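You operate a simulated robot arm through the tools that you are given. There is no shell and no other tool. Be economical: measure what you need, move in short steps, check, and stop when the job is done.

You run a simulated robot arm. Do the job below in one go: nothing can be reset, and whatever is moved stays where it is left.

TASK
Take the orange tag and leave it in the green capping tray.

The check looks at the end state, three seconds after you hand in, the way a careful person would. Anything else that was tipped, shoved, dropped, spilled or broken makes it a failure.

THE ROBOT
A 7-joint arm with a two-finger parallel gripper, fixed in place. Base frame: the origin is at the foot of the arm, x ahead of it, y to its left, z up; the work surface is at about z = 0. Units: mm, rad, N and s.
With the tool pointing down near the work surface it reaches from about 220 to 580 mm from the base axis. Its first joint turns from -1.152 to 1.152 rad. Payload 2.5 kg.
Tool frame: the origin (TCP) lies between the finger pads and is the grasp point; the fingertips stand 23 mm ahead of it; z points along the fingers, y is the line along which they close. Largest opening 94 mm; finger width 38, thickness 10; the body of the gripper, 54 by 96 mm, starts 39 mm behind the TCP.
Orientation is told as [roll, pitch, yaw] about the base's x, y, z axes, in that order, counted from this pose: with the fingers straight down and closing along the base's y, the tool's x points along the base's -x, its y along +y and its z along -z.

THE INTERFACE
- The arm moves only by the tool nudge_tool. Its argument "motion" is a list of rows, each a list of 5 numbers: the shift along the tool's x, y, z in mm, then the turn about the tool's z in rad, then the finger opening in mm, from 0 to 94. In form: [[dx, dy, dz, yaw, claw], ...]. A call has 1 to 10 rows; each row is the pose to reach, as a shift and turn from the pose commanded when the call began, along the tool's axes at that moment. Each row takes 0.2 s and may step no farther than 50 mm and 0.15 rad from the row before; otherwise, or with a gripper value out of range, the whole call is refused. A pose out of reach is approached as far as the arm can. The call stops where the force on the tool passes 40 N (or 10 N more than at its start, if that is more) or the arm is blocked; 0.2 s more then pass. The fingers move at their own pace (about 108 mm/s each) and stop on an object; they squeeze with about 37 N. The grip force told is the motor's: it shows also when the fingers shut on nothing. Time passes only in rows, and 0.2 s behind the last, so rows that repeat a pose let the fingers close. The reply holds the time, the measured pose of the TCP, the force on the tool along the base axes, the opening and the grip force, in the units named above and with some noise, and new pictures: "show" is both (left out), scene, wrist or none.
- Cameras (640 x 400 px; columns grow to the right, rows downward): "scene" is fixed at [92.5, -398.8, 535.2]; the picture's right is [0.97, -0.24, 0.00], its down [-0.16, -0.65, -0.75] and it looks along [0.18, 0.72, -0.67] (base axes); focal length 330 px, centre (320, 200). "wrist" rides on the gripper at [-39, 0, -44] in the tool frame; the picture's right is [0.00, -1.00, 0.00], its down [0.97, 0.00, -0.24] and it looks along [0.24, 0.00, 0.97] (tool axes); focal length 218 px, centre (320, 200). There is no depth. A picture from a camera that has moved, and an enlarged one, comes with that camera's place and axes in the base frame and with its lens.
- enlarge(camera, box): a new picture of the part [left, top, right, bottom] of that camera's present view, enlarged. It takes no simulated time.
- close_job(): hands the job in; it is judged then, once.

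Work in short steps. Places have to be worked out from the pictures, the camera data and where the tool is seen: move nearer, look again, correct. Check each grasp and each placing, and mend what went wrong. You have 90 turns and 170 pictures in all, those below and enlarged ones among them. Open the gripper and draw the arm clear of the work before you hand the job in, unless the task says otherwise; then end with one line.

The tools are called after "Request:" as a command line: name --pt "numbers of a row" for each row, then --argument value for the rest, lists and objects as JSON in quotes. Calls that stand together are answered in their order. nudge_tool: Moves the arm, as the interface text tells. Its arguments: {"type":"object","properties":{"motion":{"type":"array","items":{"type":"array","items":{"type":"number"}}},"show":{"type":"string","enum":["both","scene","wrist","none"]}},"required":["motion"]} The other tools are called the same way: enlarge (camera, box) takes an enlarged picture of a part of a camera's view; close_job () hands the job in.

At the start:

```text
clock: 0.0
ee_pos: [430.1, 58.3, 206.9]
tool_rot: [0.0, -0.002, 0.001]
force: [-0.4, -0.8, 0.0]
width: 93.9
grasp_force: 0.2
```

scene: 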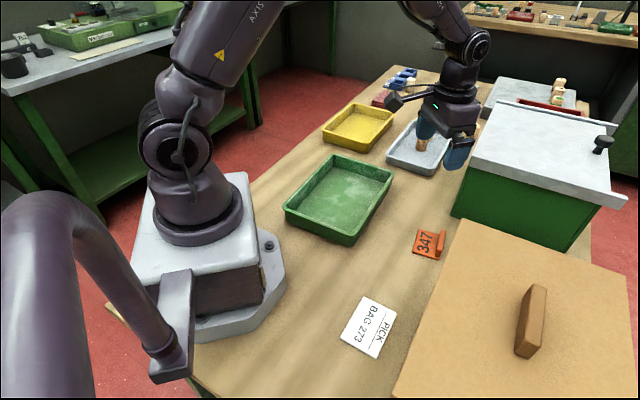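
wrist: 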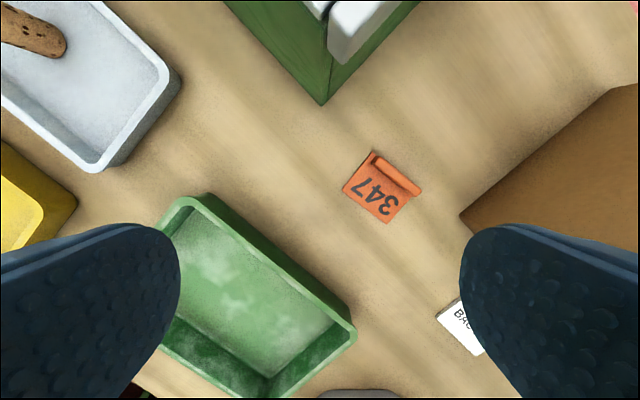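

The tag comes out at about (423, -14) from both cameras, and it has a raised lip. I'll look closer at its shape.

Request:
enlarge --camera "wrist" --box '[320, 130, 448, 240]'

Request:
enlarge --camera "scene" --box '[390, 210, 480, 280]'

```text
3.64 times, centred on (384, 185) of wrist
camera zoom: at [470.0, 58.1, 250.1], right [0.0, -1.0, 0.0], down [-0.97, 0.0, 0.24], along [-0.24, 0.0, -0.97], focal length 794 px, centre (87, 254)
```

zoom: 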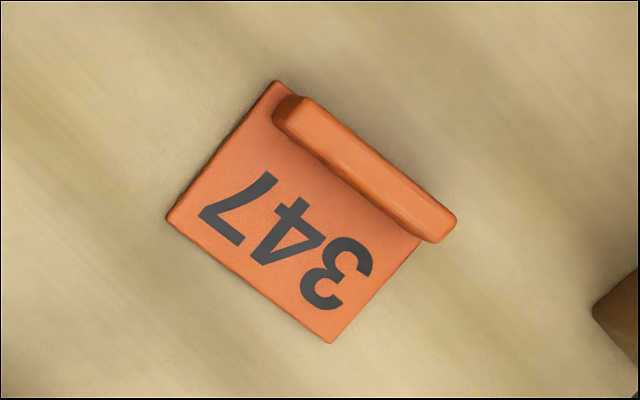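

```text
5.71 times, centred on (435, 245) of scene
camera zoom: at [92.5, -398.8, 535.2], right [0.97, -0.24, 0.0], down [-0.16, -0.65, -0.75], along [0.18, 0.72, -0.67], focal length 1886 px, centre (-337, -57)
```

zoom: 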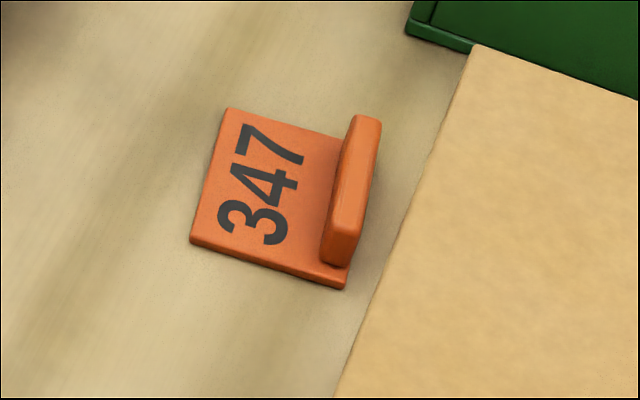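

The tag is a flat plate with an upright fin along one edge. The fin is at about (438, -25), 18-20 mm high, running along (-35, -45). The cardboard box's corner is at about (393, -110) and the box is about 175 mm tall, which leaves some 95 mm of clearance. I'll turn about -0.91 rad, go above the fin at z≈120, and look again.

Request:
nudge_tool --pt "-1 -12 10 -0.13 80" --pt "-2 -24 22 -0.26 60" --pt "-3 -36 35 -0.39 60" --pt "-5 -48 48 -0.52 60" --pt "-6 -60 61 -0.65 60" --pt "-7 -72 74 -0.78 60" --pt "-8 -84 87 -0.91 60" --pt "-8 -84 87 -0.91 60"

```text
clock: 1.8
ee_pos: [438.4, -27.0, 119.2]
tool_rot: [0.0, 0.0, 0.911]
force: [0.1, -0.6, 0.2]
width: 59.9
grasp_force: 0.1
camera wrist: at [463.2, 4.5, 163.5], right [0.79, -0.61, 0.0], down [-0.59, -0.77, 0.24], along [-0.15, -0.19, -0.97], focal length 218 px, centre (320, 200)
```

scene: 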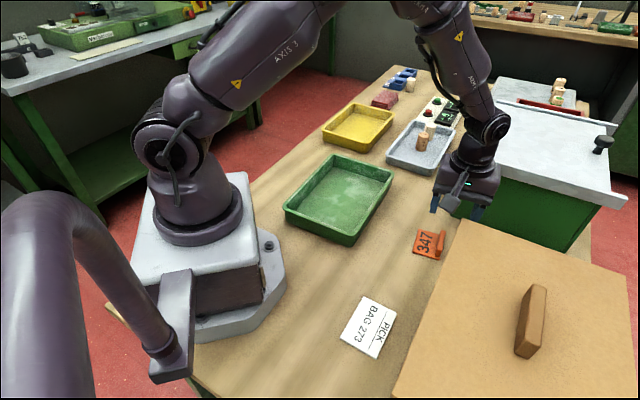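
wrist: 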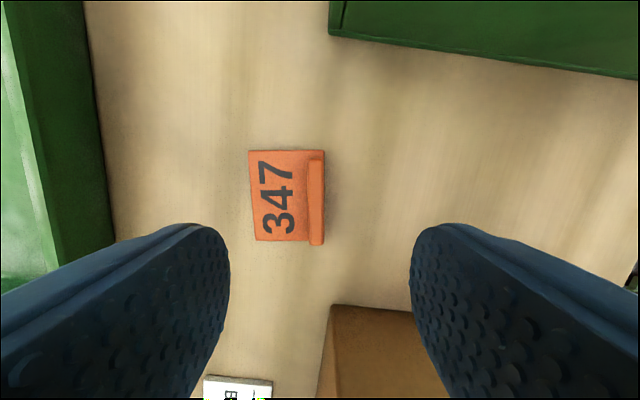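

The fin is centred between the fingers to within 3 mm. I'll lower to z≈55 with that correction and check again.

Request:
nudge_tool --pt "-1 1 20 0 55" --pt "-2 3 42 0 50" --pt "-3 3 64 0 50" --pt "-3 3 64 0 50"

Request:
enlarge --camera "scene" --box '[390, 170, 510, 270]'

```text
clock: 2.8
ee_pos: [438.9, -20.4, 55.5]
tool_rot: [-0.001, -0.001, 0.911]
force: [-0.4, 0.4, -1.1]
width: 49.7
grasp_force: 0.0
camera wrist: at [462.8, 10.3, 99.1], right [0.79, -0.61, 0.0], down [-0.6, -0.77, 0.24], along [-0.15, -0.19, -0.97], focal length 218 px, centre (320, 200)
```

scene: 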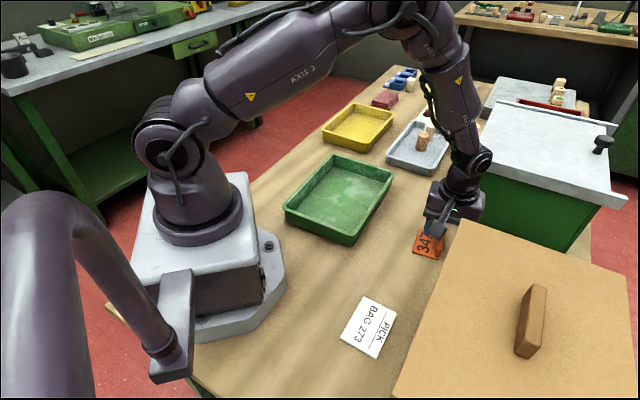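
wrist: 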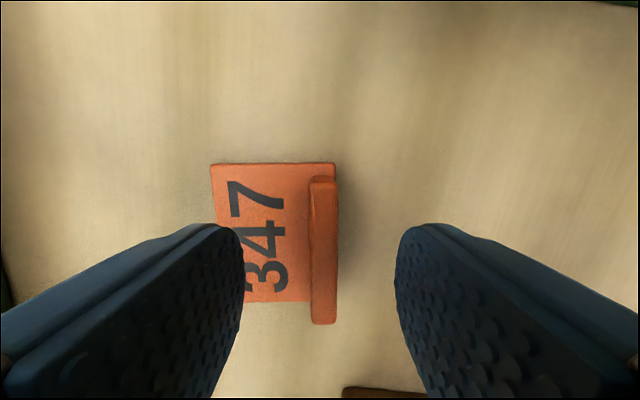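

```text
4.00 times, centred on (450, 220) of scene
camera zoom: at [92.5, -398.8, 535.2], right [0.97, -0.24, 0.0], down [-0.16, -0.65, -0.75], along [0.18, 0.72, -0.67], focal length 1320 px, centre (-200, 120)
```

zoom: 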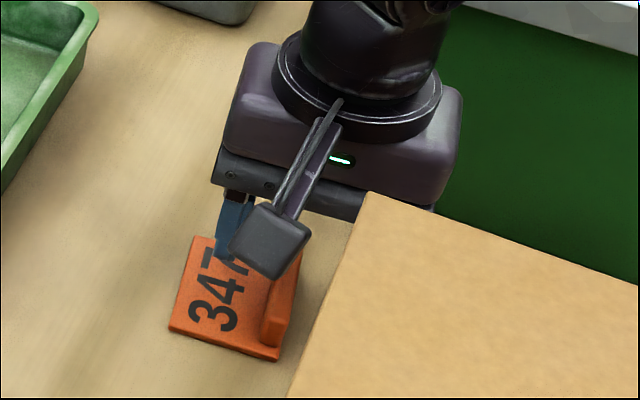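

The fin is centred between the fingers and both sides are clear. I'll lower to z≈31, with the tips about 8 mm above the table and over the plate, then close.

Request:
nudge_tool --pt "0 -1 10 0 50" --pt "0 -1 20 0 50" --pt "0 -1 24.5 0 50" --pt "0 -1 24.5 0 30" --pt "0 -1 24.5 0 5" --pt "0 -1 24.5 0 5" --pt "0 -1 24.5 0 5"

```text
clock: 4.4
ee_pos: [439.2, -22.2, 30.6]
tool_rot: [0.0, 0.0, 0.91]
force: [-0.2, 0.4, 0.5]
width: 10.0
grasp_force: 37.0
camera wrist: at [463.7, 8.7, 74.9], right [0.79, -0.61, 0.0], down [-0.6, -0.77, 0.24], along [-0.15, -0.19, -0.97], focal length 218 px, centre (320, 200)
```

scene: 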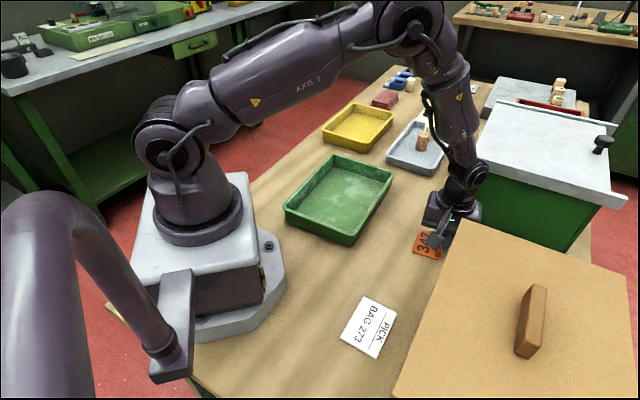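
wrist: 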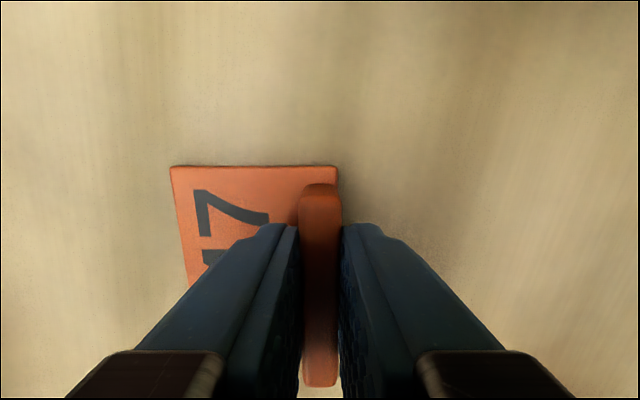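

The grip reads 37 N at a 10 mm opening, with the fin held between the pads. I'll lift straight up and check the hold.

Request:
nudge_tool --pt "0 0 -15 0 5" --pt "0 0 -40 0 5" --pt "0 0 -70 0 5" --pt "0 0 -100 0 5" --pt "0 0 -130 0 5" --pt "0 0 -130 0 5"

Request:
enlarge --camera "scene" --box '[270, 130, 420, 260]'

```text
clock: 5.8
ee_pos: [439.7, -23.1, 159.9]
tool_rot: [-0.001, -0.001, 0.909]
force: [-0.2, -0.1, 0.8]
width: 10.0
grasp_force: 36.3
camera wrist: at [464.4, 7.9, 203.8], right [0.79, -0.61, 0.0], down [-0.6, -0.77, 0.24], along [-0.15, -0.19, -0.97], focal length 218 px, centre (320, 200)
```

scene: 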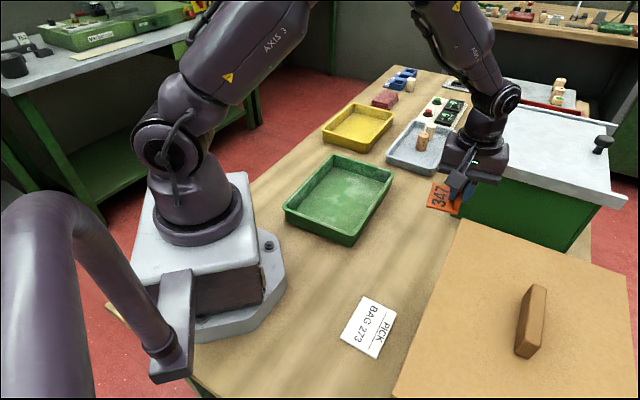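
wrist: 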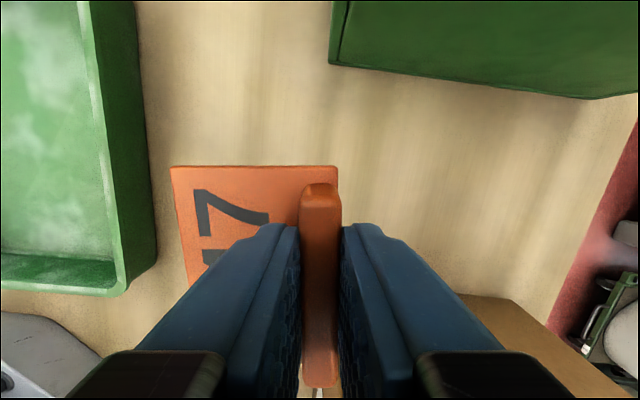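

```text
3.08 times, centred on (345, 195) of scene
camera zoom: at [92.5, -398.8, 535.2], right [0.97, -0.24, 0.0], down [-0.16, -0.65, -0.75], along [0.18, 0.72, -0.67], focal length 1015 px, centre (243, 215)
```

zoom: 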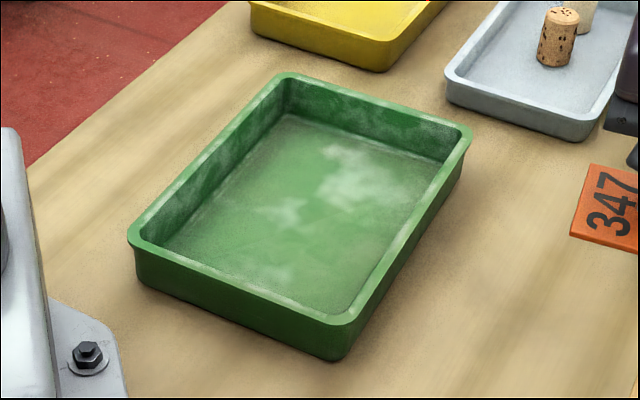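

The tag is lifted and held level. The tray's rim corners work out to about (304,300), (427,189), (265,18) and (142,132), so its centre is near (284,160). The plate hangs about 25 mm off the TCP, so I aim the TCP at (304,145), staying high.

Request:
nudge_tool --pt "-8 30 0 0 5" --pt "-16 65 0 0 5" --pt "-24 100 0 0 5" --pt "-32 135 0 0 5" --pt "-40 170 0 0 5" --pt "-46 195 0 0 5" --pt "-49.5 210 0 0 5" --pt "-49.5 210 20 0 5" --pt "-49.5 210 40 0 5" --pt "-49.5 210 40 0 5"

```text
clock: 8.0
ee_pos: [304.6, 145.8, 120.9]
tool_rot: [0.0, 0.001, 0.91]
force: [-0.4, 0.4, 0.0]
width: 10.0
grasp_force: 37.1
camera wrist: at [328.8, 176.7, 164.4], right [0.79, -0.61, 0.0], down [-0.6, -0.77, 0.24], along [-0.15, -0.19, -0.97], focal length 218 px, centre (320, 200)
```

scene: 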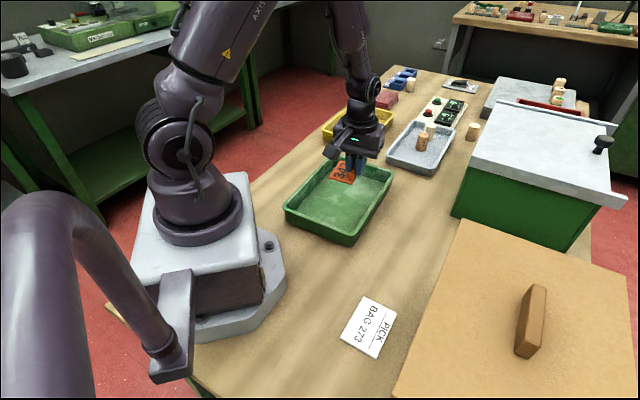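
wrist: 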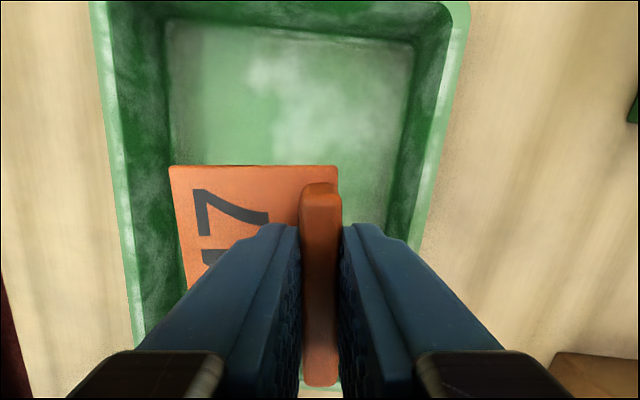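

The tag is over the tray floor. I'll shift 20 mm further from the near end and lower to z≈42.

Request:
nudge_tool --pt "-10 3 0 0 5" --pt "-20 5 10 0 5" --pt "-20 5 35 0 5" --pt "-20 5 60 0 5" --pt "-20 5 78 0 5" --pt "-20 5 78 0 5"

Request:
enlarge --camera "scene" --box '[270, 130, 420, 260]'

```text
clock: 9.4
ee_pos: [311.0, 165.1, 42.7]
tool_rot: [0.0, -0.002, 0.912]
force: [-0.1, 0.2, -0.9]
width: 9.5
grasp_force: 37.0
camera wrist: at [335.0, 195.3, 86.6], right [0.79, -0.61, 0.0], down [-0.6, -0.77, 0.24], along [-0.15, -0.19, -0.97], focal length 218 px, centre (320, 200)
```

scene: 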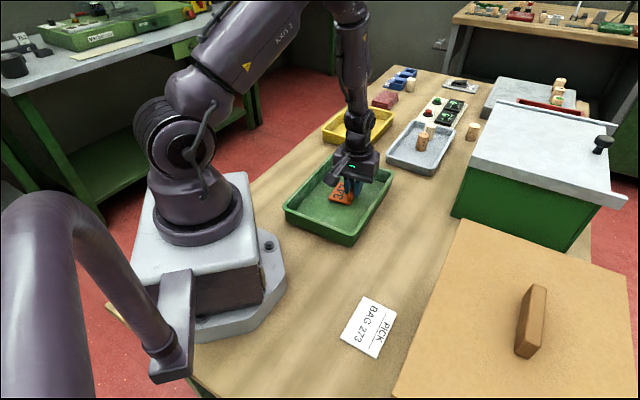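
wrist: 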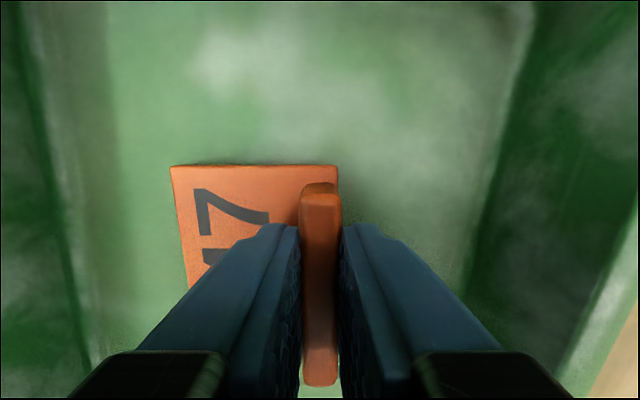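

```text
3.08 times, centred on (345, 195) of scene
camera zoom: at [92.5, -398.8, 535.2], right [0.97, -0.24, 0.0], down [-0.16, -0.65, -0.75], along [0.18, 0.72, -0.67], focal length 1015 px, centre (243, 215)
```

zoom: 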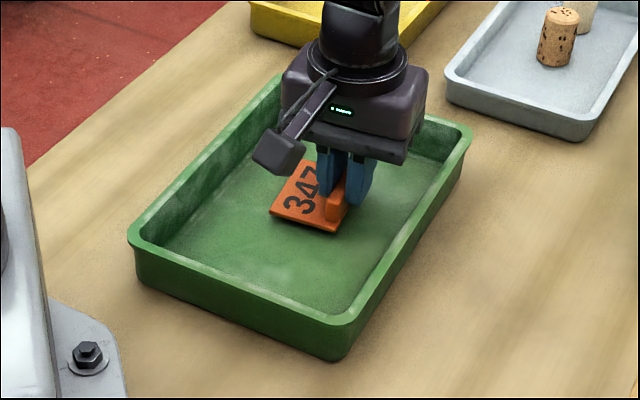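

The tag is a few mm above the floor, well inside the walls. I'll feel down in small steps.

Request:
nudge_tool --pt "0 0 2 0 5" --pt "0 0 4 0 5" --pt "0 0 6 0 5" --pt "0 0 6 0 5" --show "wrist"

```text
clock: 10.4
ee_pos: [312.5, 163.5, 37.0]
tool_rot: [0.001, 0.001, 0.912]
force: [0.3, -0.4, -0.6]
width: 9.8
grasp_force: 37.1
camera wrist: at [336.1, 195.2, 80.8], right [0.79, -0.61, 0.0], down [-0.6, -0.77, 0.24], along [-0.15, -0.19, -0.97], focal length 218 px, centre (320, 200)
```

wrist: 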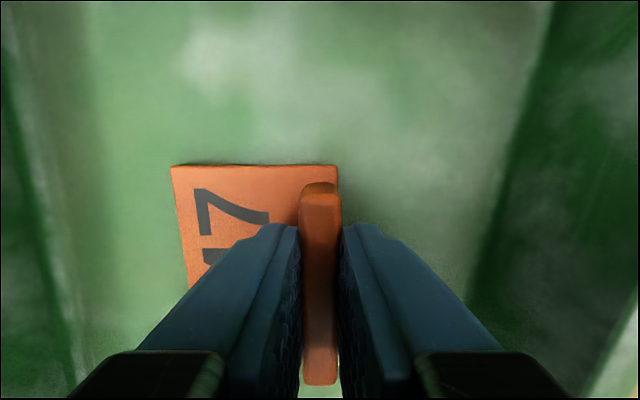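

No contact force yet at z=37, so I'll go a little further in 1 mm steps.

Request:
nudge_tool --pt "0 0 1 0 5" --pt "0 0 2 0 5" --pt "0 0 2 0 5" --show "none"

```text
clock: 11.2
ee_pos: [312.1, 164.9, 35.4]
tool_rot: [0.0, -0.002, 0.911]
force: [-7.1, -4.6, 38.3]
width: 9.5
grasp_force: 37.0
```

That touched the floor, at 38 N. I'll back off 1 mm, release with a small opening, and rise.

Request:
nudge_tool --pt "0 0 -0.8 0 5" --pt "0 0 -0.8 0 5" --pt "0 0 -0.8 0 20" --pt "0 0 -0.8 0 36" --pt "0 0 -0.8 0 36" --pt "0 0 -20 0 36" --pt "0 0 -50 0 36" --pt "0 0 -90 0 36" --pt "0 0 -130 0 36" --pt "0 0 -130 0 36"

Request:
enlarge --camera "scene" --box '[270, 130, 420, 260]'

```text
clock: 13.4
ee_pos: [311.4, 163.4, 166.0]
tool_rot: [0.001, 0.001, 0.91]
force: [-0.6, -0.2, -0.3]
width: 36.1
grasp_force: 0.0
camera wrist: at [334.9, 194.5, 208.3], right [0.79, -0.61, 0.0], down [-0.6, -0.77, 0.24], along [-0.15, -0.19, -0.97], focal length 218 px, centre (320, 200)
```

scene: 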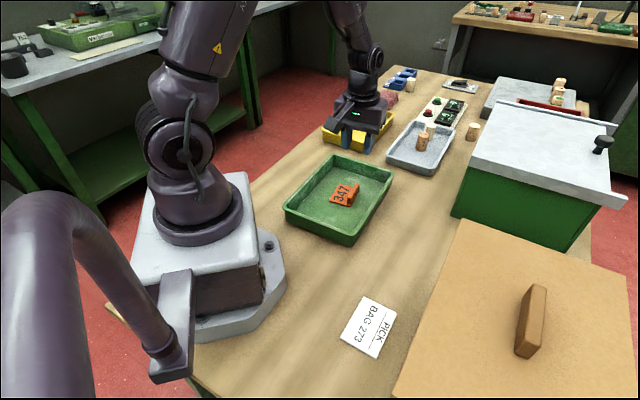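
wrist: 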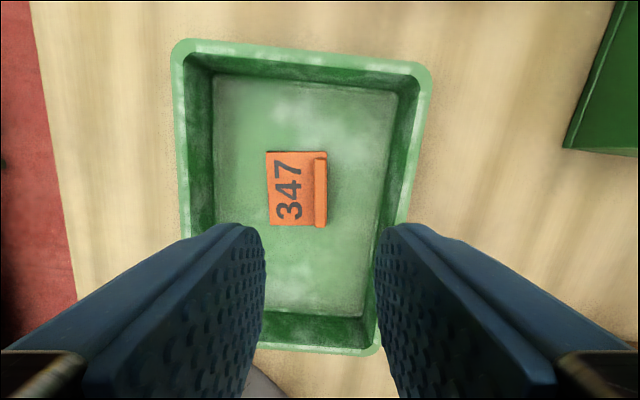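

```text
3.08 times, centred on (345, 195) of scene
camera zoom: at [92.4, -398.8, 535.2], right [0.97, -0.24, 0.0], down [-0.16, -0.65, -0.75], along [0.18, 0.72, -0.67], focal length 1015 px, centre (243, 215)
```

zoom: 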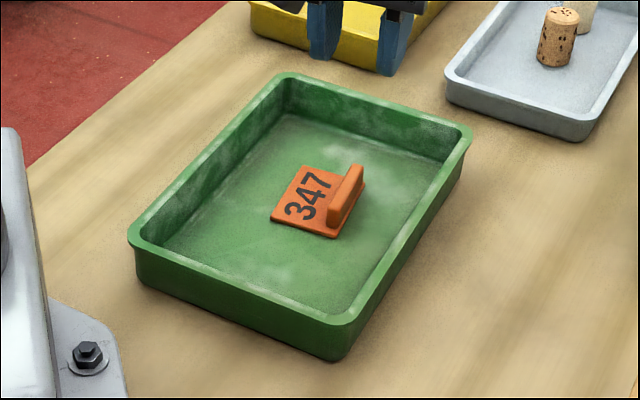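

The tag lies flat in the green tray, the tray hasn't moved, and the gripper is open and clear above it. Handing in.

Request:
close_job

```text
The job is handed in.
```

The orange tag (347) is lying flat in the green capping tray, nothing else was moved, and the job is handed in.
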